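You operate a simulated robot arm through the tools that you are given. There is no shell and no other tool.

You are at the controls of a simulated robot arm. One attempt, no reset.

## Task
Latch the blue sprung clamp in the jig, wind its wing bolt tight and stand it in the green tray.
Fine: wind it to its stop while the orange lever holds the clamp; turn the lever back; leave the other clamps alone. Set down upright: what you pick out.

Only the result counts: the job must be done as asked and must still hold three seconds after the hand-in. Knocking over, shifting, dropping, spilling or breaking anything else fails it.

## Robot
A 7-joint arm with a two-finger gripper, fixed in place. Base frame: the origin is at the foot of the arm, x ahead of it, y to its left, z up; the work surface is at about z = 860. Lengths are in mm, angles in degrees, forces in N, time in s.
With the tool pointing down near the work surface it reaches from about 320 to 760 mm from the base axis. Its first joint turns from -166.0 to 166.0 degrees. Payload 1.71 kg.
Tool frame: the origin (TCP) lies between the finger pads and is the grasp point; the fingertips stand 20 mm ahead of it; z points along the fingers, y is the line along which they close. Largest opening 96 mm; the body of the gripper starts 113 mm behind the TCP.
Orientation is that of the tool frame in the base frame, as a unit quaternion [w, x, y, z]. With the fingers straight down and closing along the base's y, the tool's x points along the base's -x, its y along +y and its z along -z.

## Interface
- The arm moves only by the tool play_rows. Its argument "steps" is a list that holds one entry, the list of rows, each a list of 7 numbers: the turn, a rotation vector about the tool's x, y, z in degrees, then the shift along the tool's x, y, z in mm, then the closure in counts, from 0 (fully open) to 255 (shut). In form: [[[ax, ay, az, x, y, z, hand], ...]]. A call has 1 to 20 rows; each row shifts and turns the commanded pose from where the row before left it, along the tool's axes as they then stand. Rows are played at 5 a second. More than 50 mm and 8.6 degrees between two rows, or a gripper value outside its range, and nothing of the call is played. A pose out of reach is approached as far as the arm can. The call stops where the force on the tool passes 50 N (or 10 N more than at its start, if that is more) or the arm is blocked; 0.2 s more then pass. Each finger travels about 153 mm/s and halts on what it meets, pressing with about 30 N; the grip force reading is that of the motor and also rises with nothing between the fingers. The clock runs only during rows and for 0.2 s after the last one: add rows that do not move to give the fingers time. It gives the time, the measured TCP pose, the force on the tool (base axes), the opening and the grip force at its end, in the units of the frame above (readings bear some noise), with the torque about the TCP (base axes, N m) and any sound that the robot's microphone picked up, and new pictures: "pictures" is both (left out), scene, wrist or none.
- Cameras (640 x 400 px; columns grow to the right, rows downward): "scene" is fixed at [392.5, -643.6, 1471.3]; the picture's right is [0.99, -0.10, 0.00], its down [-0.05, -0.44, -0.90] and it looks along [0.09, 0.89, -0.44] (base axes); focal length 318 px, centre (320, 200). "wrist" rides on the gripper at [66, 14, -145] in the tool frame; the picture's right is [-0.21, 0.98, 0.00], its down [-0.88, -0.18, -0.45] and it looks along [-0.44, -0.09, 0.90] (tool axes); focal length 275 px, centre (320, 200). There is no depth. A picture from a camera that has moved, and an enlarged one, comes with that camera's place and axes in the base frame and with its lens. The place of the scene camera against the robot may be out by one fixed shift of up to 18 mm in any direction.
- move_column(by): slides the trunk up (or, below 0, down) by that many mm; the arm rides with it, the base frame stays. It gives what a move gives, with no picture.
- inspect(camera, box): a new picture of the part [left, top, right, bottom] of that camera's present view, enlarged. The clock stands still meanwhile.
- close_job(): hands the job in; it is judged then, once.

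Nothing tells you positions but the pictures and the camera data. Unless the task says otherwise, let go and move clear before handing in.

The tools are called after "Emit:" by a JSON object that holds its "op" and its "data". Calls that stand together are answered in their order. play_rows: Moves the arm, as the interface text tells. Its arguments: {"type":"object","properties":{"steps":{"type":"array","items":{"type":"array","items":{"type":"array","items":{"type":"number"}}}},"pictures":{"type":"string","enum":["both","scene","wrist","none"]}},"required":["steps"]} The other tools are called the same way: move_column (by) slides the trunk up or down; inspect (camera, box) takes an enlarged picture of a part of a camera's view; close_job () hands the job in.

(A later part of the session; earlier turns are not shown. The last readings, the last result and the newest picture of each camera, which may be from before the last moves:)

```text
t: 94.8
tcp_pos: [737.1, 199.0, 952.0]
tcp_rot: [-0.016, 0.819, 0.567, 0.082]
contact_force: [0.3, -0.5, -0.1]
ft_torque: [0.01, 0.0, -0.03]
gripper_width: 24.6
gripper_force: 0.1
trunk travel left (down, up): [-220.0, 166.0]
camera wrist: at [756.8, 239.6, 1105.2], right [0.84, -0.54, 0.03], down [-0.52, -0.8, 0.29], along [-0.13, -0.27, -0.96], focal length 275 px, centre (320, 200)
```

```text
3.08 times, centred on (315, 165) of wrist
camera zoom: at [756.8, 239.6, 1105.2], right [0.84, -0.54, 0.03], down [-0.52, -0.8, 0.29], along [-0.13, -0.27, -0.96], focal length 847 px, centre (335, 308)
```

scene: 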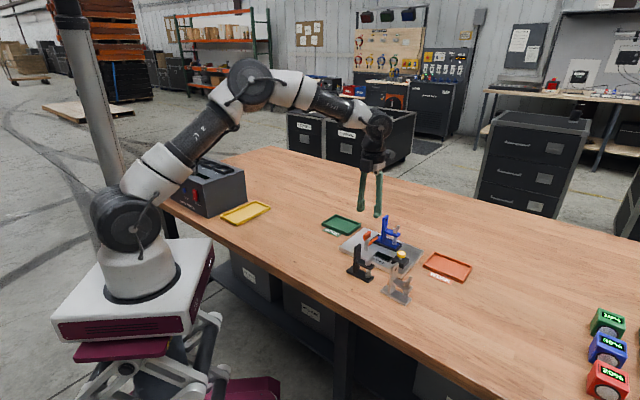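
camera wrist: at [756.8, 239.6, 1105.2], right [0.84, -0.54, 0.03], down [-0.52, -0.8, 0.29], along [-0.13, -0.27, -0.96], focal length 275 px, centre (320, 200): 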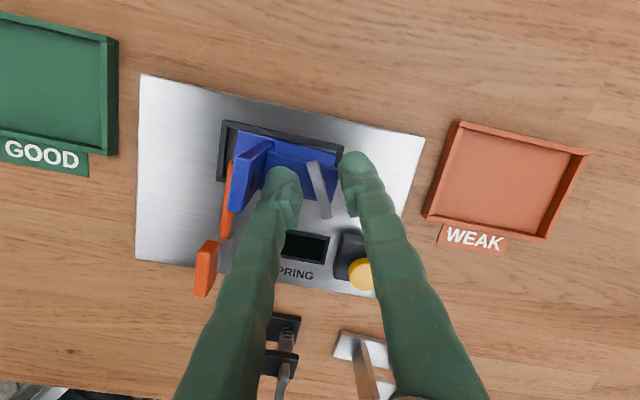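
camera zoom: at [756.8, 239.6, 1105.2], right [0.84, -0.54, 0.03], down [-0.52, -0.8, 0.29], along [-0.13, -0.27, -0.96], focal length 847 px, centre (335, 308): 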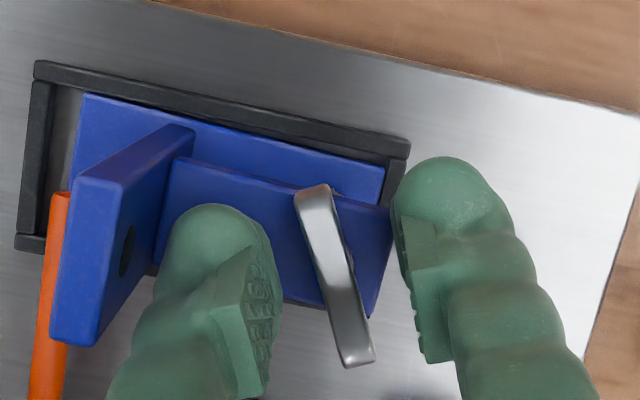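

The wing stays wound (~152°), the clamp sits square. Lifting away and moving over the lever block, straightening and aligning the tool.

Emit:
{"op": "play_rows", "data": {"steps": [[[0, 0, 0, 1.6, 0.7, -10, 190], [0, 0, 0, 2.8, 1.2, -18, 190], [0, 0, 0, 2.8, 1.2, -18, 190], [0, 0, 0, 2.8, 1.2, -18, 190], [0, 0, 0, 0, 0, 0, 149], [0, 0, 0, -14.3, -30.1, -4.3, 149], [0, 0, 0, -14.3, -30.1, -4.3, 149], [0, 0, 0, -14.3, -30.1, -4.3, 149], [1.91, -4.36, 0, 0, 0, 0, 149], [1.91, -4.36, 0, 0, 0, 0, 149], [0, 0, 8.3, 0, 0, 0, 149], [0, 0, 8.3, 0, 0, 0, 149], [0, 0, 8.3, 0, 0, 0, 149], [0, 0, 0, 0, 0, 0, 149], [0, 0, 0, 0, 0, 0, 149]]], "pictures": "both"}}

Emit:
{"op": "inspect", "data": {"camera": "scene", "box": [345, 210, 425, 265]}}

```text
t: 98.0
tcp_pos: [635.2, 189.2, 1017.4]
tcp_rot: [-0.001, 0.926, 0.378, 0.0]
contact_force: [-0.2, 0.4, -0.4]
ft_torque: [-0.02, -0.01, 0.05]
gripper_width: 40.0
gripper_force: 0.1
trunk travel left (down, up): [-220.0, 166.0]
camera wrist: at [692.8, 228.2, 1161.5], right [0.54, -0.84, 0.0], down [-0.76, -0.48, 0.44], along [-0.37, -0.24, -0.9], focal length 275 px, centre (320, 200)
```

scene: 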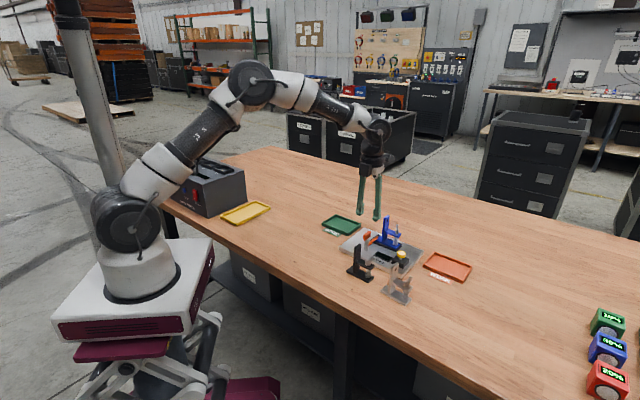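
wrist: 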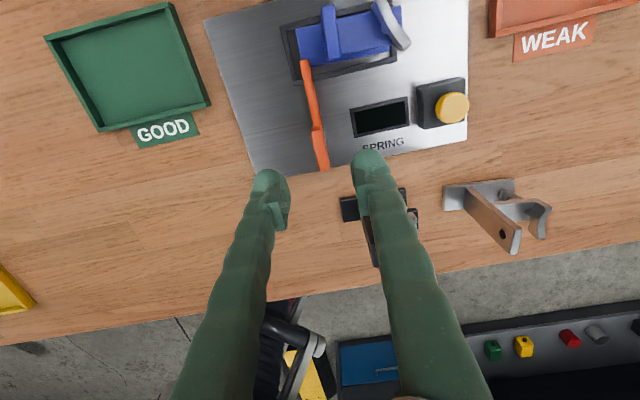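

```text
7.27 times, centred on (385, 238) of scene
camera zoom: at [392.5, -643.6, 1471.3], right [0.99, -0.1, 0.0], down [-0.05, -0.44, -0.9], along [0.09, 0.89, -0.44], focal length 2314 px, centre (-153, -73)
```

zoom: 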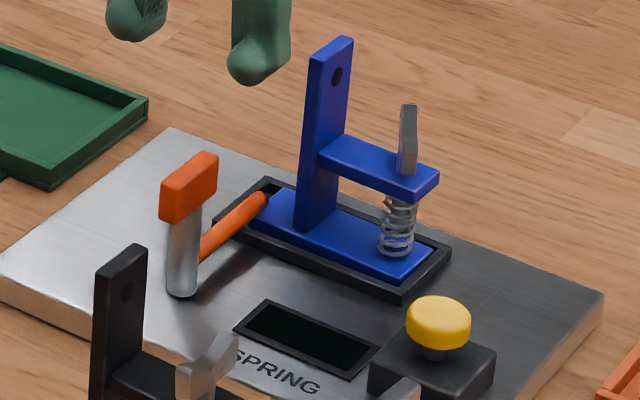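

Before releasing the lever, let me zoom on the wound wing to compare it with its initial height.

Emit:
{"op": "inspect", "data": {"camera": "scene", "box": [390, 218, 420, 245]}}

Emit:
{"op": "inspect", "data": {"camera": "wrist", "box": [270, 0, 430, 100]}}

Emit:
{"op": "inspect", "data": {"camera": "scene", "box": [380, 240, 412, 275]}}

```text
14.81 times, centred on (405, 232) of scene
camera zoom: at [392.5, -643.6, 1471.3], right [0.99, -0.1, 0.0], down [-0.05, -0.44, -0.9], along [0.09, 0.89, -0.44], focal length 4713 px, centre (-939, -267)
```

zoom: 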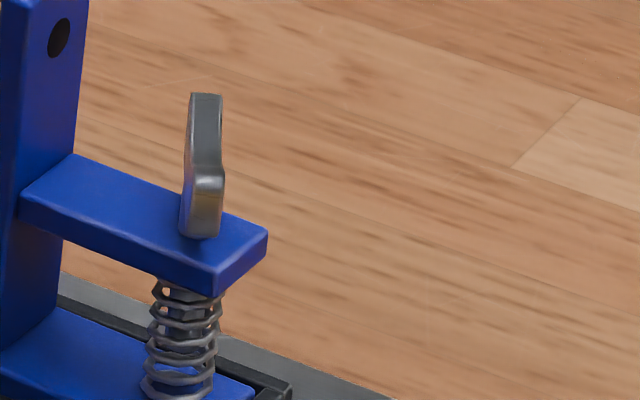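

```text
4.00 times, centred on (350, 50) of wrist
camera zoom: at [692.8, 228.2, 1161.5], right [0.54, -0.84, 0.0], down [-0.76, -0.48, 0.44], along [-0.37, -0.24, -0.9], focal length 1101 px, centre (200, 800)
```

zoom: 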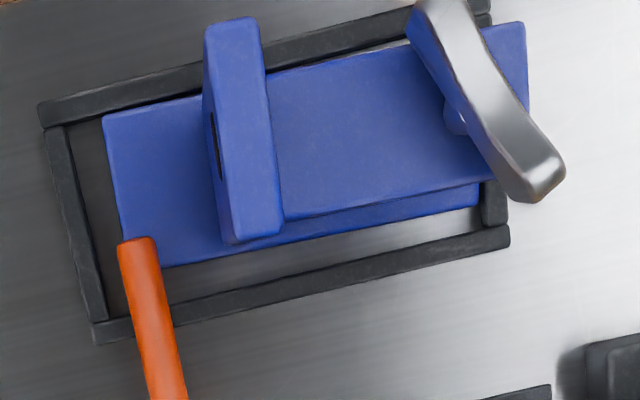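

```text
11.43 times, centred on (396, 258) of scene
camera zoom: at [392.5, -643.6, 1471.3], right [0.99, -0.1, 0.0], down [-0.05, -0.44, -0.9], along [0.09, 0.89, -0.44], focal length 3636 px, centre (-549, -457)
```

zoom: 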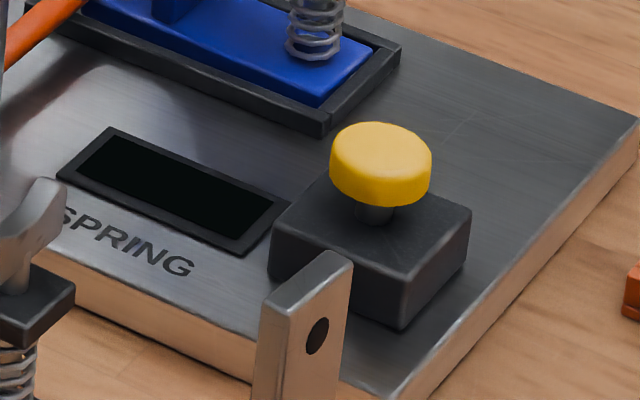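

The wing is wound with no change elsewhere. Now turning the lever back: descending on the T-block and gripping it.

Emit:
{"op": "play_rows", "data": {"steps": [[[0, 0, 0, 0.46, 0.07, 19.35, 149], [0, 0, 0, 0.46, 0.07, 19.35, 149], [0, 0, 0, 0.46, 0.07, 19.35, 149], [0, 0, 0, 0.46, 0.07, 19.35, 149], [0, 0, 0, 0, 0, 0, 149], [0, 0, 0, 0, 0, 0, 149]]], "pictures": "wrist"}}

Emit:
{"op": "inspect", "data": {"camera": "wrist", "box": [260, 120, 380, 240]}}

```text
t: 99.4
tcp_pos: [637.1, 190.1, 938.8]
tcp_rot: [0.0, 0.925, 0.379, 0.0]
contact_force: [0.2, 0.0, -0.7]
ft_torque: [0.02, -0.03, -0.03]
gripper_width: 40.0
gripper_force: 0.1
trunk travel left (down, up): [-220.0, 166.0]
camera wrist: at [694.4, 228.1, 1083.4], right [0.54, -0.84, 0.0], down [-0.75, -0.48, 0.45], along [-0.37, -0.24, -0.9], focal length 275 px, centre (320, 200)
```

wrist: 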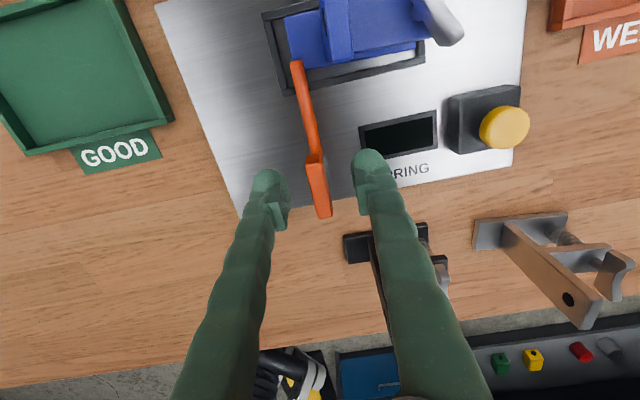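

```text
3.33 times, centred on (320, 180) of wrist
camera zoom: at [694.4, 228.1, 1083.4], right [0.54, -0.84, 0.0], down [-0.75, -0.48, 0.45], along [-0.37, -0.24, -0.9], focal length 918 px, centre (320, 267)
```

zoom: 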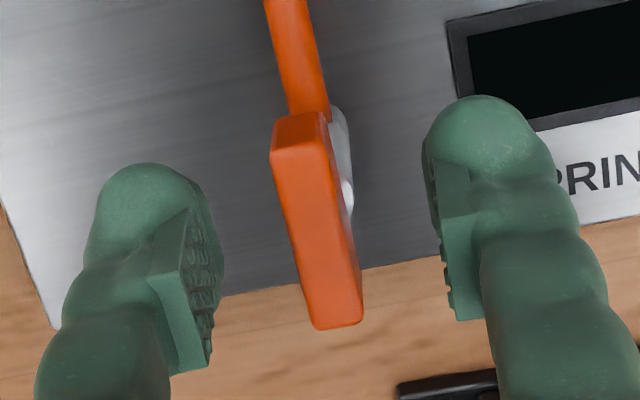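

Centred on the block. Closing and turning back counter-clockwise, first 48°.

Emit:
{"op": "play_rows", "data": {"steps": [[[0, 0, 0, 0, 0, 0, 200], [0, 0, 0, 0, 0, 0, 255], [0, 0, 0, 0, 0, 0, 255], [0, 0, -8, 0, 0, 0, 255], [0, 0, -8, 0, 0, 0, 255], [0, 0, -8, 0, 0, 0, 255], [0, 0, -8, 0, 0, 0, 255], [0, 0, -8, 0, 0, 0, 255], [0, 0, -8, 0, 0, 0, 255], [0, 0, 0, 0, 0, 0, 255]]], "pictures": "wrist"}}

Emit:
{"op": "inspect", "data": {"camera": "scene", "box": [345, 210, 425, 265]}}

```text
t: 101.6
tcp_pos: [636.9, 190.5, 940.0]
tcp_rot: [0.0, 0.692, 0.722, -0.001]
contact_force: [-5.4, -5.1, -8.7]
ft_torque: [-0.52, 0.06, -0.01]
gripper_width: 9.3
gripper_force: 35.4
trunk travel left (down, up): [-220.0, 166.0]
camera wrist: at [649.1, 258.5, 1083.5], right [0.99, -0.16, 0.0], down [-0.15, -0.88, 0.45], along [-0.07, -0.44, -0.89], focal length 275 px, centre (320, 200)
```

wrist: 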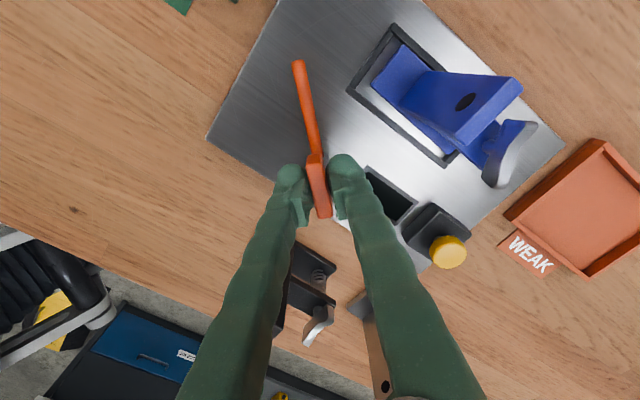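

```text
7.27 times, centred on (385, 238) of scene
camera zoom: at [392.5, -643.6, 1471.3], right [0.99, -0.1, 0.0], down [-0.05, -0.44, -0.9], along [0.09, 0.89, -0.44], focal length 2314 px, centre (-153, -73)
```

zoom: 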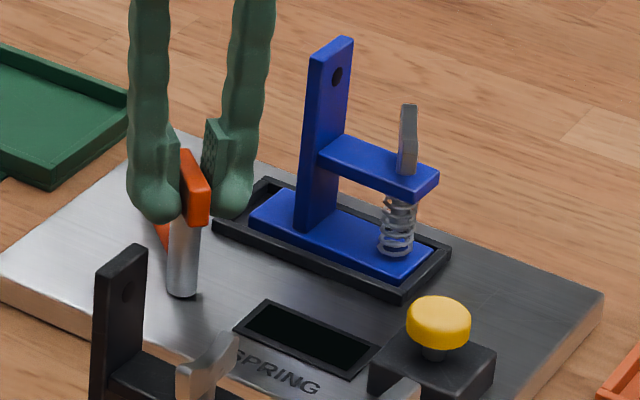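

The lever is half-way back; the clamp stays put. Continuing the remaining ~42°, then slightly further to feel the stop.

Emit:
{"op": "play_rows", "data": {"steps": [[[0, 0, -8, 0, 0, 0, 255], [0, 0, -8, 0, 0, 0, 255], [0, 0, -8, 0, 0, 0, 255], [0, 0, -8, 0, 0, 0, 255], [0, 0, -8, 0, 0, 0, 255], [0, 0, -4, 0, 0, 0, 255], [0, 0, 0, 0, 0, 0, 255]]], "pictures": "wrist"}}

Emit:
{"op": "inspect", "data": {"camera": "scene", "box": [345, 210, 425, 265]}}

```text
t: 103.2
tcp_pos: [637.7, 190.5, 938.2]
tcp_rot: [-0.001, 0.37, 0.929, 0.0]
contact_force: [-8.8, -12.3, -9.2]
ft_torque: [0.05, 0.25, -0.22]
gripper_width: 9.5
gripper_force: 35.0
trunk travel left (down, up): [-220.0, 166.0]
camera wrist: at [600.2, 247.5, 1083.7], right [0.82, 0.57, 0.0], down [0.51, -0.74, 0.44], along [0.25, -0.37, -0.9], focal length 275 px, centre (320, 200)
```

wrist: 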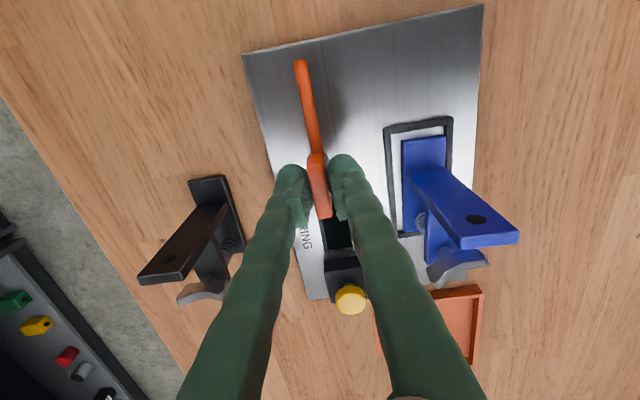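

```text
7.27 times, centred on (385, 238) of scene
camera zoom: at [392.5, -643.6, 1471.3], right [0.99, -0.1, 0.0], down [-0.05, -0.44, -0.9], along [0.09, 0.89, -0.44], focal length 2314 px, centre (-153, -73)
```

zoom: 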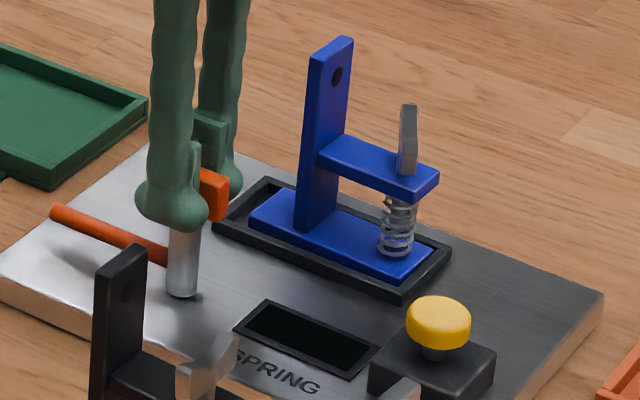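

The lever is back at its home stop. Relaxing, opening, lifting, and turning the tool 90° back for picking the clamp's post.

Emit:
{"op": "play_rows", "data": {"steps": [[[0, 0, 2, 0, 0, 0, 255], [0, 0, 0, 0, 0, 0, 200], [0, 0, 0, 0, 0, 0, 149], [0, 0, 0, 0, 0, 0, 149], [0, 0, 0, 0, 0, -20, 149], [0, 0, 0, 0, 0, -25, 149], [0, 0, 0, 0, 0, -30, 149], [0, 0, 0, 0, 0, -15, 149], [0, 0, -8, 0, 0, 0, 165], [0, 0, -8, 0, 0, 0, 165], [0, 0, -8, 0, 0, 0, 165], [0, 0, -8, 0, 0, 0, 165], [0, 0, -8, 0, 0, 0, 165], [0, 0, -8, 0, 0, 0, 165], [0, 0, -8, 0, 0, 0, 165], [0, 0, -8, 0, 0, 0, 165], [0, 0, -8, 0, 0, 0, 165], [0, 0, -8, 0, 0, 0, 165], [0, 0, -8, 0, 0, 0, 165], [0, 0, -2, 0, 0, 0, 165]]], "pictures": "both"}}

Emit:
{"op": "inspect", "data": {"camera": "scene", "box": [345, 210, 425, 265]}}

Emit:
{"op": "inspect", "data": {"camera": "wrist", "box": [180, 130, 360, 250]}}

```text
t: 107.4
tcp_pos: [636.8, 189.7, 1030.1]
tcp_rot: [0.0, -0.379, 0.925, -0.001]
contact_force: [-0.1, 0.1, 0.0]
ft_torque: [0.0, 0.01, 0.01]
gripper_width: 33.9
gripper_force: 0.1
trunk travel left (down, up): [-220.0, 166.0]
camera wrist: at [581.8, 156.3, 1173.9], right [-0.54, 0.84, 0.0], down [0.75, 0.48, 0.44], along [0.38, 0.24, -0.9], focal length 275 px, centre (320, 200)
```

scene: 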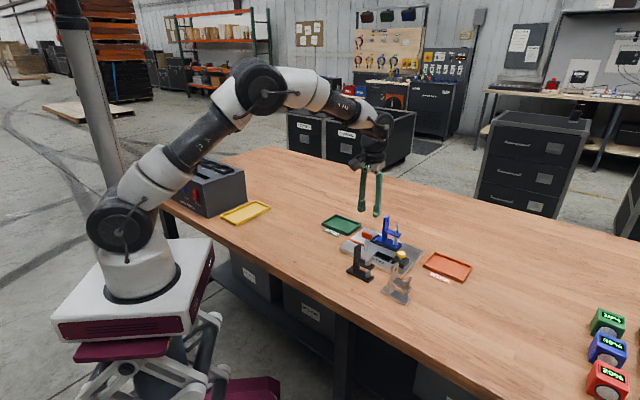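
wrist: 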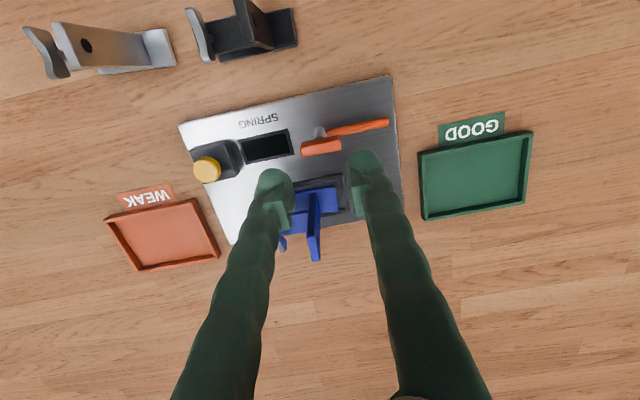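

```text
7.27 times, centred on (385, 238) of scene
camera zoom: at [392.5, -643.6, 1471.3], right [0.99, -0.1, 0.0], down [-0.05, -0.44, -0.9], along [0.09, 0.89, -0.44], focal length 2314 px, centre (-153, -73)
```

zoom: 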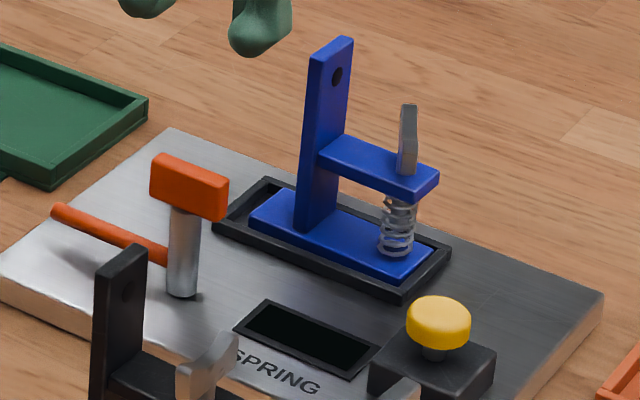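

```text
3.33 times, centred on (270, 190) of wrist
camera zoom: at [581.8, 156.3, 1173.9], right [-0.54, 0.84, 0.0], down [0.75, 0.48, 0.44], along [0.38, 0.24, -0.9], focal length 918 px, centre (487, 233)
```

zoom: 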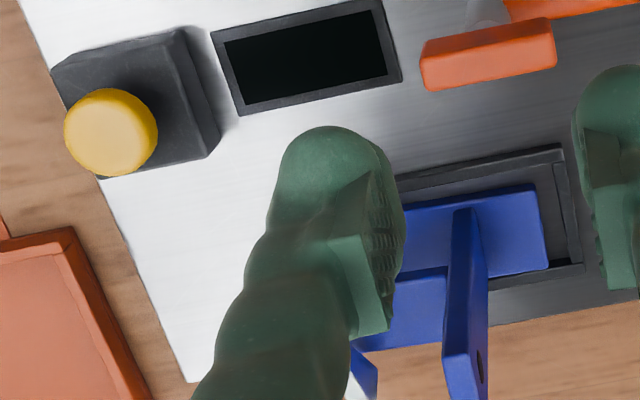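

Lever home, clamp undisturbed. Tilting 7° again and moving above the clamp's post, then measuring.

Emit:
{"op": "play_rows", "data": {"steps": [[[0, -7, 0, 0, 0, 0, 165], [0, 0, 0, -26, -6.7, 3.2, 165], [0, 0, 0, -26, -6.7, 3.2, 165], [0, 0, 0, -26, -6.7, 3.2, 165], [0, 0, 0, 0, 0, 0, 165], [0, 0, 0, 0, 0, 0, 165]]], "pictures": "wrist"}}

Emit:
{"op": "inspect", "data": {"camera": "wrist", "box": [220, 60, 400, 180]}}

```text
t: 108.8
tcp_pos: [709.4, 230.5, 1030.4]
tcp_rot: [0.056, -0.377, 0.924, 0.022]
contact_force: [-0.3, -0.5, -0.8]
ft_torque: [-0.01, 0.0, -0.01]
gripper_width: 33.9
gripper_force: 0.0
trunk travel left (down, up): [-220.0, 166.0]
camera wrist: at [641.8, 186.2, 1165.4], right [-0.54, 0.84, 0.02], down [0.71, 0.44, 0.55], along [0.45, 0.31, -0.84], focal length 275 px, centre (320, 200)
```

wrist: 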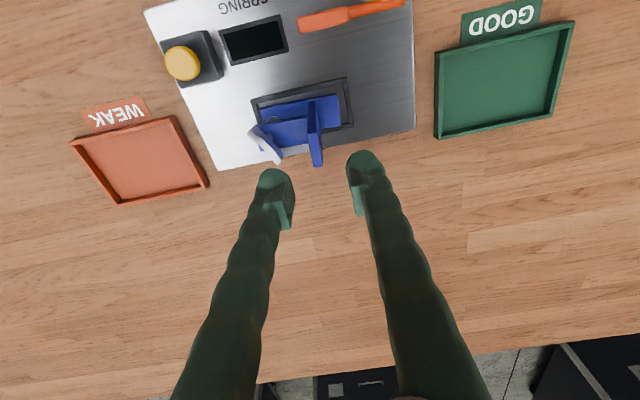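

```text
3.33 times, centred on (310, 120) of wrist
camera zoom: at [641.8, 186.2, 1165.4], right [-0.54, 0.84, 0.02], down [0.71, 0.44, 0.55], along [0.45, 0.31, -0.84], focal length 918 px, centre (353, 467)
```

zoom: 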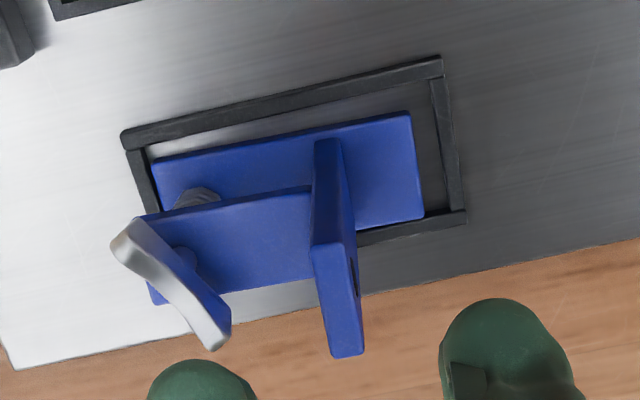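

The post is at about (709.8, 230.7). Descending to grip height with a 26 mm opening (the turned wing leaves a bit less room).

Emit:
{"op": "play_rows", "data": {"steps": [[[0, 0, 1.2, 0, 0, 0, 186], [0, 0, 0, 2.54, -0.16, 17.15, 186], [0, 0, 0, 2.54, -0.16, 17.15, 186], [0, 0, 0, 2.54, -0.16, 17.15, 186], [0, 0, 0, 2.54, -0.16, 17.15, 186], [0, 0, 0, 0, 0, 0, 186], [0, 0, 0, 0, 0, 0, 186]]], "pictures": "wrist"}}

Emit:
{"op": "inspect", "data": {"camera": "wrist", "box": [220, 100, 400, 240]}}

Emit:
{"op": "inspect", "data": {"camera": "scene", "box": [350, 200, 430, 265]}}

```text
t: 110.4
tcp_pos: [707.1, 231.2, 960.9]
tcp_rot: [0.056, -0.368, 0.928, 0.023]
contact_force: [0.3, -0.2, 0.2]
ft_torque: [0.01, -0.03, 0.0]
gripper_width: 25.8
gripper_force: 0.0
trunk travel left (down, up): [-220.0, 166.0]
camera wrist: at [638.6, 185.8, 1095.7], right [-0.52, 0.85, 0.03], down [0.72, 0.42, 0.55], along [0.46, 0.3, -0.84], focal length 275 px, centre (320, 200)
```

wrist: 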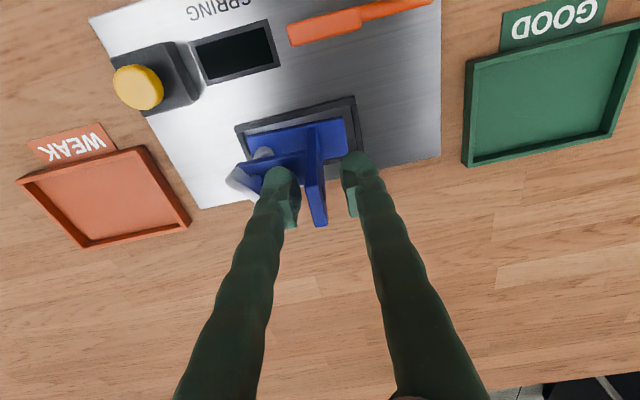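

```text
2.86 times, centred on (310, 170) of wrist
camera zoom: at [638.6, 185.8, 1095.7], right [-0.52, 0.85, 0.03], down [0.72, 0.42, 0.55], along [0.46, 0.3, -0.84], focal length 786 px, centre (349, 286)
```

zoom: 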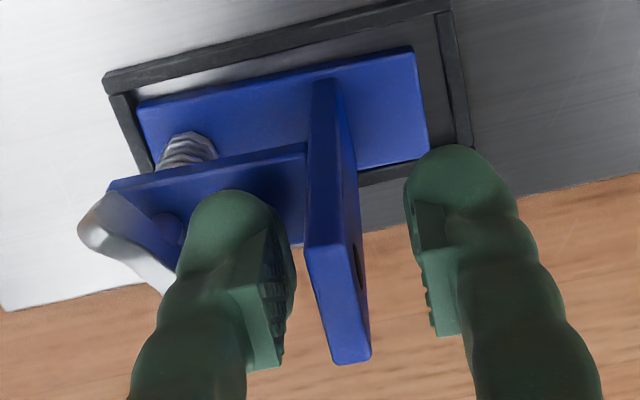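

```text
6.15 times, centred on (390, 232) of scene
camera zoom: at [392.5, -643.6, 1471.3], right [0.99, -0.1, 0.0], down [-0.05, -0.44, -0.9], along [0.09, 0.89, -0.44], focal length 1958 px, centre (-111, 0)
```

zoom: 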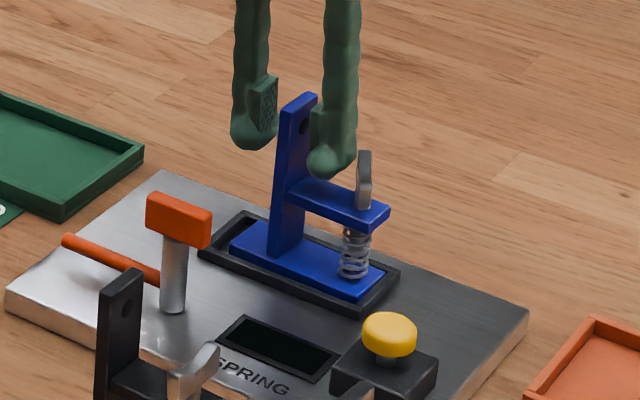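

The hand is ~2.3 mm off along the closing axis; shifting and then gripping.

Emit:
{"op": "play_rows", "data": {"steps": [[[0, 0, 0, 0, -2.3, 0, 186], [0, 0, 0, 0, 0, 0, 186], [0, 0, 0, 0, 0, 0, 230], [0, 0, 0, 0, 0, 0, 255], [0, 0, 0, 0, 0, 0, 255], [0, 0, 0, 0, 0, 0, 255]]], "pictures": "wrist"}}

Emit:
{"op": "inspect", "data": {"camera": "wrist", "box": [220, 100, 400, 240]}}

```text
t: 111.8
tcp_pos: [708.5, 229.5, 960.7]
tcp_rot: [0.056, -0.367, 0.928, 0.023]
contact_force: [0.2, 0.3, 0.5]
ft_torque: [0.03, -0.02, -0.03]
gripper_width: 7.1
gripper_force: 29.9
trunk travel left (down, up): [-220.0, 166.0]
camera wrist: at [640.2, 184.5, 1095.7], right [-0.52, 0.85, 0.03], down [0.72, 0.42, 0.55], along [0.46, 0.3, -0.84], focal length 275 px, centre (320, 200)
```

wrist: 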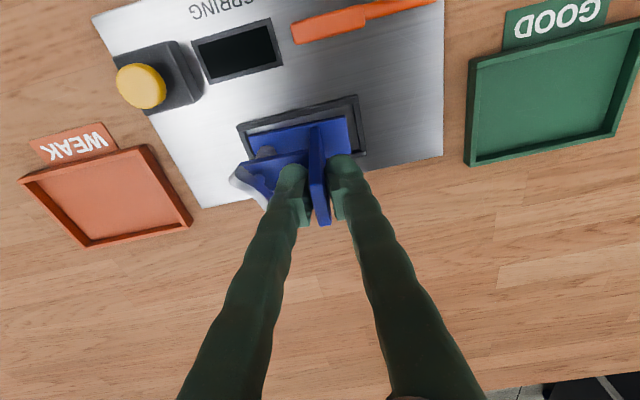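

```text
2.86 times, centred on (310, 170) of wrist
camera zoom: at [640.2, 184.5, 1095.7], right [-0.52, 0.85, 0.03], down [0.72, 0.42, 0.55], along [0.46, 0.3, -0.84], focal length 786 px, centre (349, 286)
```

zoom: 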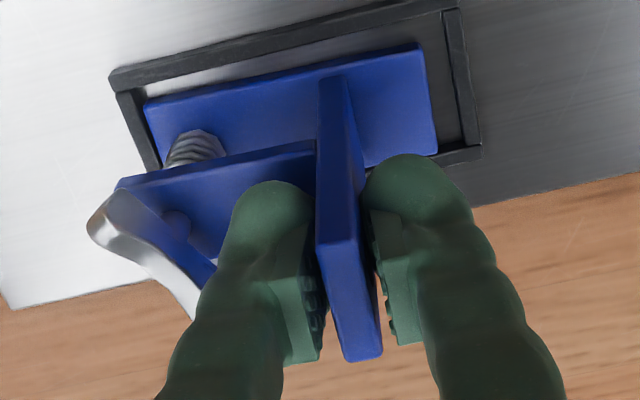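

Gripped. Lifting the clamp straight out of the nest.

Emit:
{"op": "play_rows", "data": {"steps": [[[0, 0, 0, -0.6, 0, -5, 255], [0, 0, 0, -1.2, 0, -10, 255], [0, 0, 0, -1.6, 0, -13, 255], [0, 0, 0, -1.6, 0, -13, 255], [0, 0, 0, -1.8, 0, -14, 255], [0, 0, 0, 0, 0, 0, 255], [0, 0, 0, 0, 0, 0, 255]]], "pictures": "both"}}

Emit:
{"op": "inspect", "data": {"camera": "scene", "box": [345, 190, 425, 265]}}

```text
t: 113.4
tcp_pos: [709.5, 230.5, 1016.7]
tcp_rot: [0.056, -0.368, 0.928, 0.023]
contact_force: [0.0, 0.0, -3.1]
ft_torque: [0.05, 0.04, 0.01]
gripper_width: 6.8
gripper_force: 29.4
trunk travel left (down, up): [-220.0, 166.0]
camera wrist: at [642.3, 184.7, 1152.1], right [-0.52, 0.85, 0.03], down [0.72, 0.42, 0.55], along [0.46, 0.3, -0.84], focal length 275 px, centre (320, 200)
```

scene: 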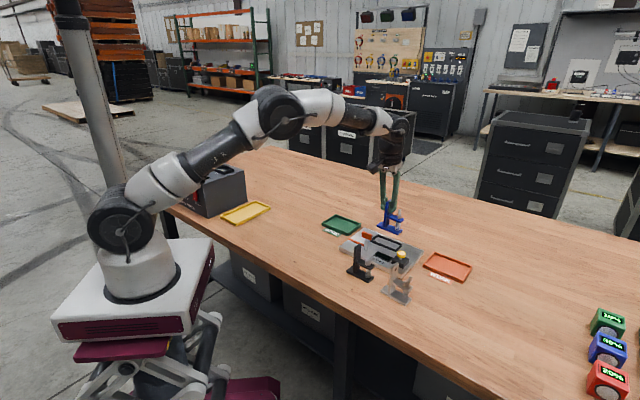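
wrist: 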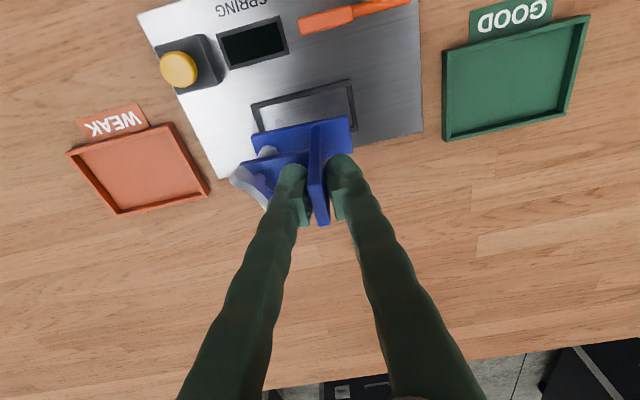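

```text
5.33 times, centred on (385, 228) of scene
camera zoom: at [392.5, -643.6, 1471.3], right [0.99, -0.1, 0.0], down [-0.05, -0.44, -0.9], along [0.09, 0.89, -0.44], focal length 1697 px, centre (-27, 53)
```

zoom: 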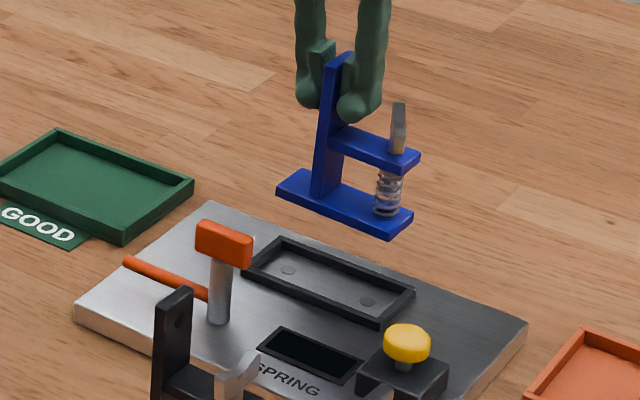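

Clamp is out of the nest. Measuring the green tray from here.

Emit:
{"op": "inspect", "data": {"camera": "wrist", "box": [420, 0, 620, 150]}}

```text
2.67 times, centred on (520, 75) of wrist
camera zoom: at [642.3, 184.7, 1152.1], right [-0.52, 0.85, 0.03], down [0.72, 0.42, 0.55], along [0.46, 0.3, -0.84], focal length 734 px, centre (-213, 533)
```

zoom: 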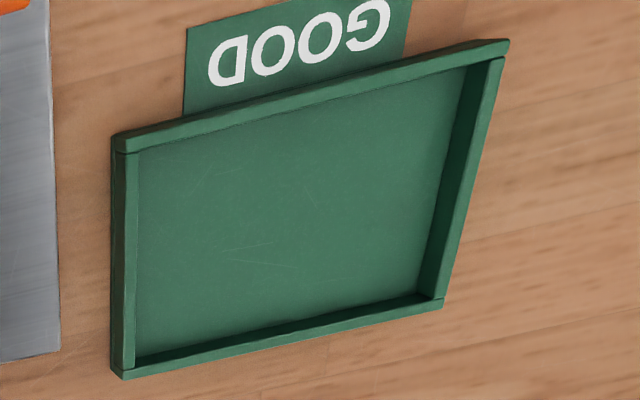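

The tray centre is about (587.5, 375), long side parallel to the clamp. Carrying the clamp over it.

Emit:
{"op": "play_rows", "data": {"steps": [[[0, 0, 0, -1.3, 28.8, 0.2, 255], [0, 0, 0, -1.3, 28.8, 0.2, 255], [0, 0, 0, -1.1, 28.8, 0.2, 255], [0, 0, 0, -1.1, 28.8, 0.2, 255], [0, 0, 0, -1.1, 28.8, 0.2, 255], [0, 0, 0, -1.1, 28.8, 0.2, 255], [0, 0, 0, -1.1, 28.8, 0.2, 255], [0, 0, 0, 0, 0, 0, 255], [0, 0, 0, 0, 0, 0, 255]]], "pictures": "both"}}

Emit:
{"op": "inspect", "data": {"camera": "wrist", "box": [200, 60, 420, 200]}}

Emit:
{"op": "inspect", "data": {"camera": "scene", "box": [300, 180, 390, 250]}}

```text
t: 115.4
tcp_pos: [575.7, 381.6, 1015.6]
tcp_rot: [0.057, -0.367, 0.928, 0.023]
contact_force: [0.3, -0.5, -2.5]
ft_torque: [0.06, 0.0, -0.01]
gripper_width: 7.0
gripper_force: 30.2
trunk travel left (down, up): [-220.0, 166.0]
camera wrist: at [507.3, 336.1, 1151.3], right [-0.52, 0.85, 0.03], down [0.72, 0.42, 0.55], along [0.46, 0.3, -0.84], focal length 275 px, centre (320, 200)
```

scene: 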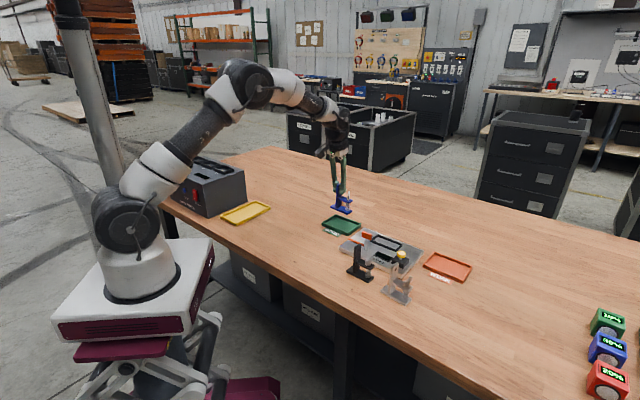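
wrist: 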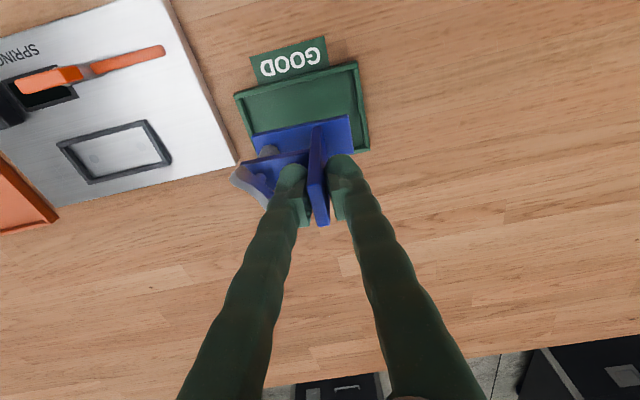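

```text
2.86 times, centred on (310, 130) of wrist
camera zoom: at [507.3, 336.1, 1151.3], right [-0.52, 0.85, 0.03], down [0.72, 0.42, 0.55], along [0.46, 0.3, -0.84], focal length 786 px, centre (349, 400)
```

zoom: 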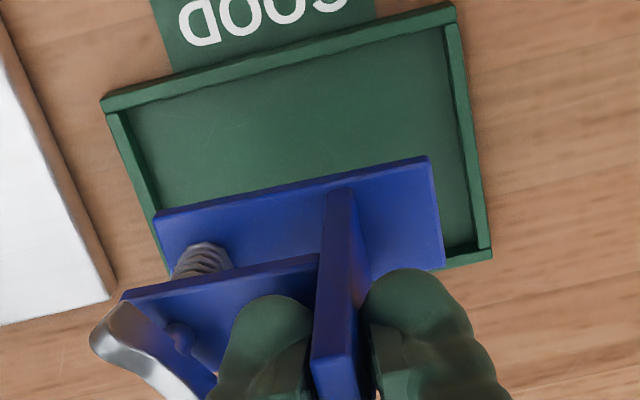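

```text
5.71 times, centred on (345, 215) of scene
camera zoom: at [392.5, -643.6, 1471.3], right [0.99, -0.1, 0.0], down [-0.05, -0.44, -0.9], along [0.09, 0.89, -0.44], focal length 1818 px, centre (177, 114)
```

zoom: 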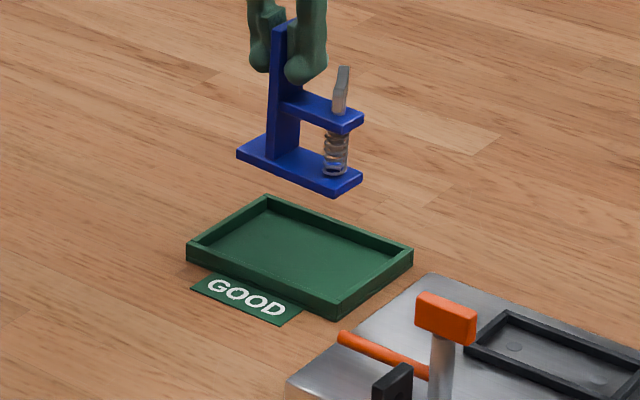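

The foot is within 5 mm of the tray centre. Correcting and lowering to just above the tray floor.

Emit:
{"op": "play_rows", "data": {"steps": [[[0, 0, 0, 0.55, -0.2, 14.5, 255], [0, 0, 0, 0.55, -0.2, 14.5, 255], [0, 0, 0, 0.55, -0.2, 14.5, 255], [0, 0, 0, 0.55, -0.2, 14.5, 255], [0, 0, 0, 0, 0, 0, 255], [0, 0, 0, 0, 0, 0, 255]]], "pictures": "wrist"}}

Emit:
{"op": "inspect", "data": {"camera": "wrist", "box": [200, 60, 420, 200]}}

Emit:
{"op": "inspect", "data": {"camera": "scene", "box": [300, 180, 390, 250]}}

```text
t: 116.8
tcp_pos: [581.4, 381.6, 957.9]
tcp_rot: [0.056, -0.368, 0.928, 0.024]
contact_force: [0.1, -1.0, -1.8]
ft_torque: [0.03, 0.04, 0.0]
gripper_width: 6.9
gripper_force: 29.7
trunk travel left (down, up): [-220.0, 166.0]
camera wrist: at [512.8, 338.1, 1092.7], right [-0.52, 0.85, 0.03], down [0.72, 0.42, 0.55], along [0.46, 0.3, -0.84], focal length 275 px, centre (320, 200)
```

wrist: 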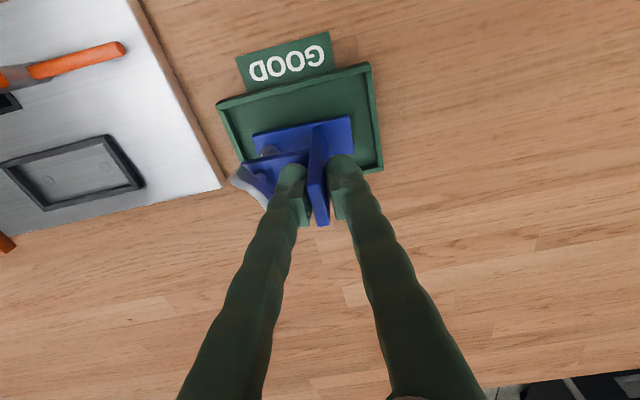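

```text
2.86 times, centred on (310, 130) of wrist
camera zoom: at [512.8, 338.1, 1092.7], right [-0.52, 0.85, 0.03], down [0.72, 0.42, 0.55], along [0.46, 0.3, -0.84], focal length 786 px, centre (349, 400)
```

zoom: 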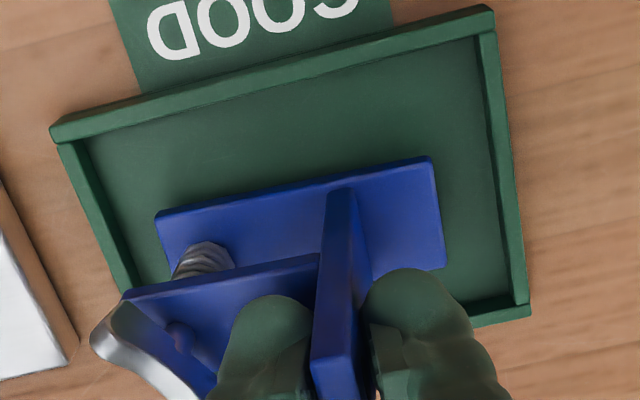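

```text
5.71 times, centred on (345, 215) of scene
camera zoom: at [392.5, -643.6, 1471.3], right [0.99, -0.1, 0.0], down [-0.05, -0.44, -0.9], along [0.09, 0.89, -0.44], focal length 1818 px, centre (177, 114)
```

zoom: 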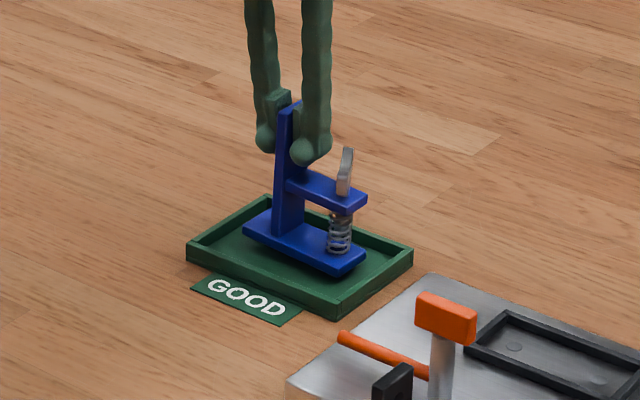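

Well over the tray floor. Lowering gently until contact.

Emit:
{"op": "play_rows", "data": {"steps": [[[0, 0, 0, 0.25, 0, 2, 255], [0, 0, 0, 0.25, 0, 2, 255], [0, 0, 0, 0.25, 0, 2, 255], [0, 0, 0, 0, 0, 0, 255], [0, 0, 0, 0, 0, 0, 255]]], "pictures": "none"}}

```text
t: 118.0
tcp_pos: [579.9, 383.7, 950.5]
tcp_rot: [0.057, -0.367, 0.928, 0.023]
contact_force: [0.4, -0.7, -2.7]
ft_torque: [-0.01, 0.03, 0.0]
gripper_width: 6.9
gripper_force: 30.1
trunk travel left (down, up): [-220.0, 166.0]
```

Emit:
{"op": "play_rows", "data": {"steps": [[[0, 0, 0, 0.12, 0, 1, 255], [0, 0, 0, 0.12, 0, 1, 255], [0, 0, 0, 0, 0, 0, 255], [0, 0, 0, 0, 0, 0, 255]]], "pictures": "none"}}

```text
t: 119.0
tcp_pos: [580.9, 382.6, 949.8]
tcp_rot: [0.057, -0.368, 0.928, 0.024]
contact_force: [0.4, 0.6, -0.5]
ft_torque: [0.01, 0.02, 0.04]
gripper_width: 7.0
gripper_force: 29.9
trunk travel left (down, up): [-220.0, 166.0]
```

The weight is just starting to be carried by the tray; lowering a little more.

Emit:
{"op": "play_rows", "data": {"steps": [[[0, 0, 0, 0.12, 0, 1, 255], [0, 0, 0, 0, 0, 0, 255], [0, 0, 0, 0, 0, 0, 255]]], "pictures": "wrist"}}

Emit:
{"op": "inspect", "data": {"camera": "scene", "box": [315, 195, 375, 245]}}

```text
t: 119.8
tcp_pos: [579.7, 384.2, 950.0]
tcp_rot: [0.056, -0.368, 0.928, 0.023]
contact_force: [0.5, -0.2, -1.4]
ft_torque: [-0.02, 0.04, 0.0]
gripper_width: 6.8
gripper_force: 29.7
trunk travel left (down, up): [-220.0, 166.0]
camera wrist: at [512.0, 339.2, 1084.8], right [-0.52, 0.85, 0.03], down [0.72, 0.42, 0.55], along [0.46, 0.3, -0.84], focal length 275 px, centre (320, 200)
```

wrist: 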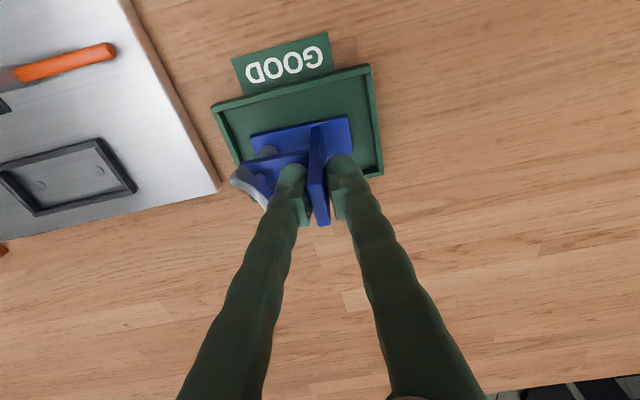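

```text
8.00 times, centred on (345, 220) of scene
camera zoom: at [392.5, -643.6, 1471.3], right [0.99, -0.1, 0.0], down [-0.05, -0.44, -0.9], along [0.09, 0.89, -0.44], focal length 2545 px, centre (120, 40)
```

zoom: 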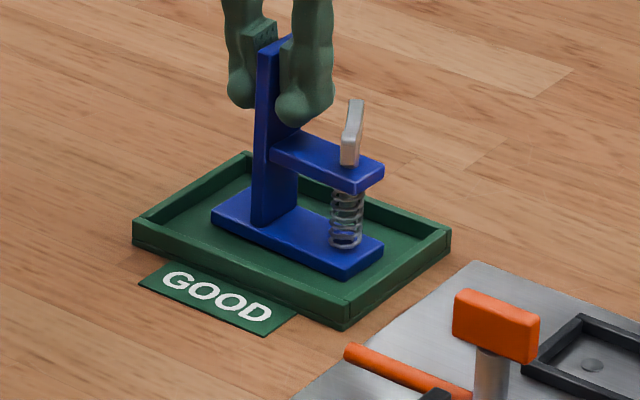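

Not firmly in contact yet; continuing in 1 mm steps.

Emit:
{"op": "play_rows", "data": {"steps": [[[0, 0, 0, 0.12, 0, 1, 255], [0, 0, 0, 0, 0, 0, 255], [0, 0, 0, 0, 0, 0, 255]]], "pictures": "none"}}

Emit:
{"op": "play_rows", "data": {"steps": [[[0, 0, 0, 0.12, 0, 1, 255], [0, 0, 0, 0, 0, 0, 255], [0, 0, 0, 0, 0, 0, 255]]], "pictures": "none"}}

```text
t: 120.6
tcp_pos: [579.8, 383.9, 948.4]
tcp_rot: [0.057, -0.368, 0.928, 0.023]
contact_force: [-1.2, 1.8, 1.0]
ft_torque: [0.03, 0.02, -0.04]
gripper_width: 6.9
gripper_force: 30.4
trunk travel left (down, up): [-220.0, 166.0]
```

```text
t: 121.4
tcp_pos: [580.9, 384.5, 949.2]
tcp_rot: [0.059, -0.368, 0.928, 0.023]
contact_force: [2.1, 1.0, 14.6]
ft_torque: [-0.06, 0.06, -0.02]
gripper_width: 6.9
gripper_force: 30.0
trunk travel left (down, up): [-220.0, 166.0]
```

Firm contact (14.6 N). Easing 0.8 mm, then opening slowly.

Emit:
{"op": "play_rows", "data": {"steps": [[[0, 0, 0, -0.1, 0, -0.8, 255], [0, 0, 0, 0, 0, 0, 255], [0, 0, 0, 0, 0, 0, 232], [0, 0, 0, 0, 0, 0, 215], [0, 0, 0, 0, 0, 0, 200], [0, 0, 0, 0, 0, 0, 186], [0, 0, 0, 0, 0, 0, 186]]], "pictures": "wrist"}}

Emit:
{"op": "inspect", "data": {"camera": "wrist", "box": [200, 60, 420, 240]}}

Emit:
{"op": "inspect", "data": {"camera": "scene", "box": [315, 190, 375, 245]}}

```text
t: 123.0
tcp_pos: [581.0, 384.5, 948.1]
tcp_rot: [0.056, -0.367, 0.928, 0.024]
contact_force: [-1.0, 0.7, 0.2]
ft_torque: [-0.01, 0.04, -0.01]
gripper_width: 26.0
gripper_force: 0.0
trunk travel left (down, up): [-220.0, 166.0]
camera wrist: at [511.7, 339.7, 1082.8], right [-0.52, 0.85, 0.03], down [0.72, 0.42, 0.55], along [0.46, 0.3, -0.84], focal length 275 px, centre (320, 200)
```

wrist: 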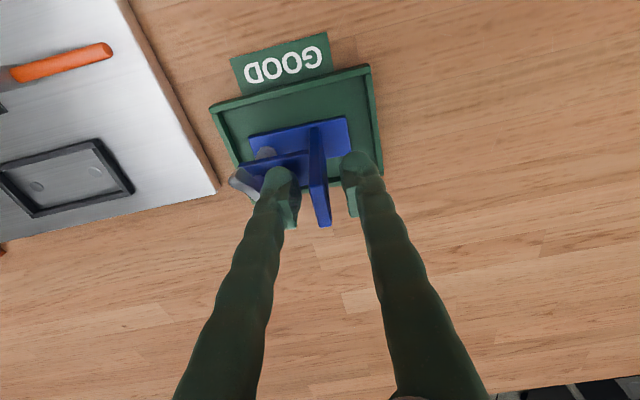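

```text
2.22 times, centred on (310, 150) of wrist
camera zoom: at [511.7, 339.7, 1082.8], right [-0.52, 0.85, 0.03], down [0.72, 0.42, 0.55], along [0.46, 0.3, -0.84], focal length 612 px, centre (342, 311)
```

zoom: 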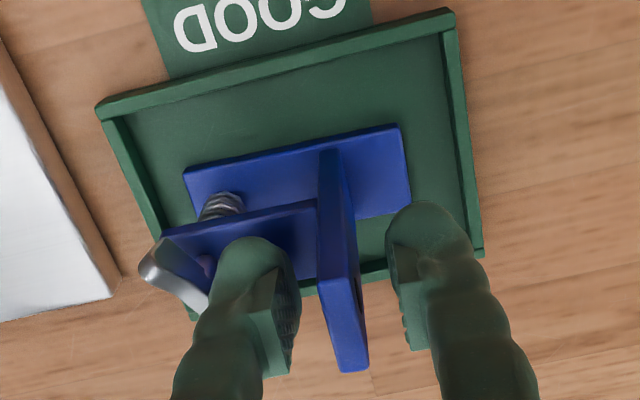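

```text
7.27 times, centred on (345, 218) of scene
camera zoom: at [392.5, -643.6, 1471.3], right [0.99, -0.1, 0.0], down [-0.05, -0.44, -0.9], along [0.09, 0.89, -0.44], focal length 2314 px, centre (138, 73)
```

zoom: 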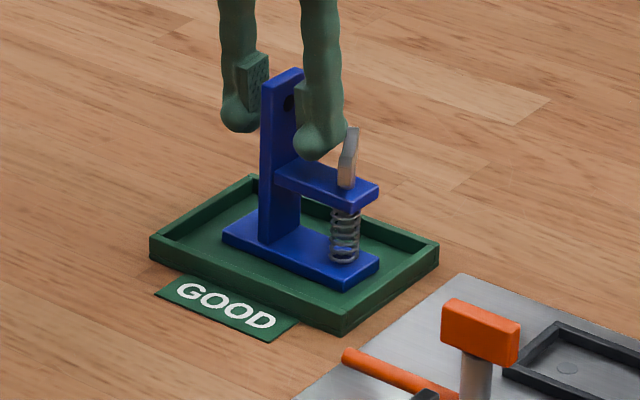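

The clamp stands in the tray on its own. Lifting the hand straight up slowly.

Emit:
{"op": "play_rows", "data": {"steps": [[[0, 0, 0, -0.6, 0, -5, 190], [0, 0, 0, -1.2, 0, -10, 190], [0, 0, 0, -1.8, 0, -15, 190], [0, 0, 0, -2.4, 0, -20, 190], [0, 0, 0, -2.4, 0, -20, 190], [0, 0, 0, -2.4, 0, -20, 190], [0, 0, 0, 0, 0, 0, 190], [0, 0, 0, 0, 0, 0, 190]]], "pictures": "both"}}

Emit:
{"op": "inspect", "data": {"camera": "scene", "box": [315, 200, 425, 275]}}

Emit:
{"op": "inspect", "data": {"camera": "wrist", "box": [200, 40, 420, 180]}}

```text
t: 124.8
tcp_pos: [579.6, 384.8, 1039.2]
tcp_rot: [0.056, -0.368, 0.928, 0.023]
contact_force: [0.2, -0.3, -0.3]
ft_torque: [0.02, 0.0, -0.01]
gripper_width: 24.6
gripper_force: 0.0
trunk travel left (down, up): [-220.0, 166.0]
camera wrist: at [511.2, 339.7, 1174.3], right [-0.52, 0.85, 0.03], down [0.72, 0.42, 0.55], along [0.46, 0.3, -0.84], focal length 275 px, centre (320, 200)
```

scene: 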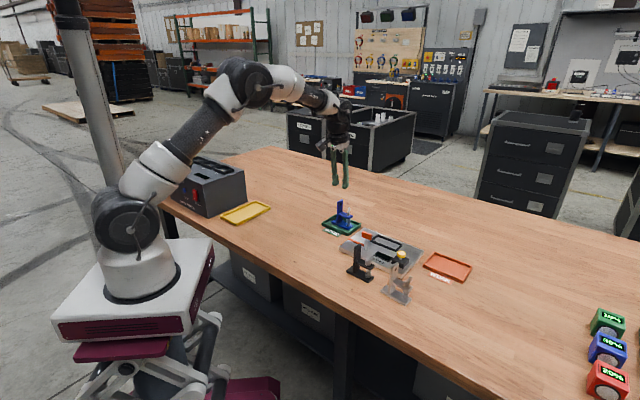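
wrist: 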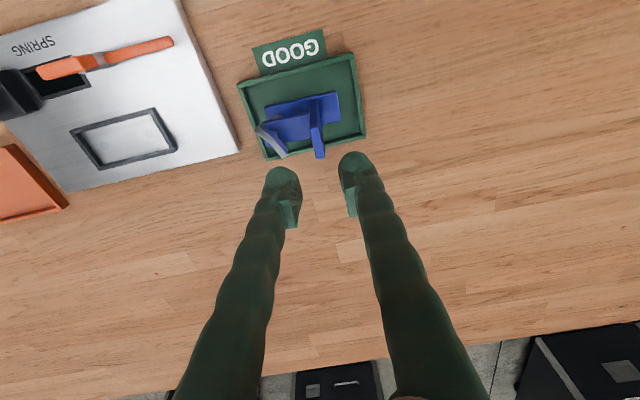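

```text
5.33 times, centred on (370, 238) of scene
camera zoom: at [392.5, -643.6, 1471.3], right [0.99, -0.1, 0.0], down [-0.05, -0.44, -0.9], along [0.09, 0.89, -0.44], focal length 1697 px, centre (53, 0)
```

zoom: 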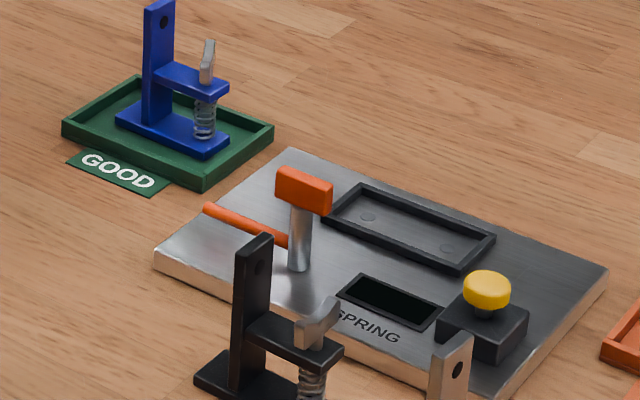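

```text
2.86 times, centred on (310, 110) of wrist
camera zoom: at [511.2, 339.7, 1174.3], right [-0.52, 0.85, 0.03], down [0.72, 0.42, 0.55], along [0.46, 0.3, -0.84], focal length 786 px, centre (349, 457)
```

zoom: 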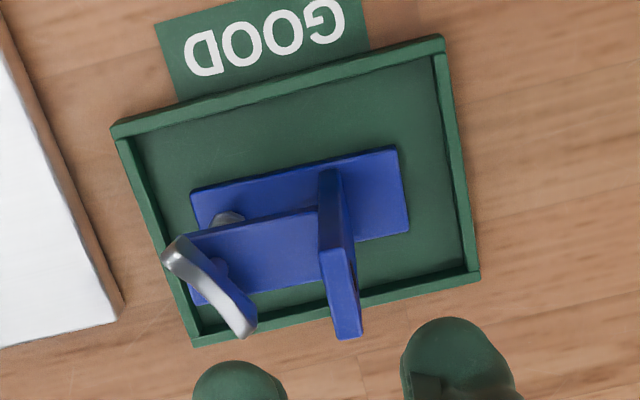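

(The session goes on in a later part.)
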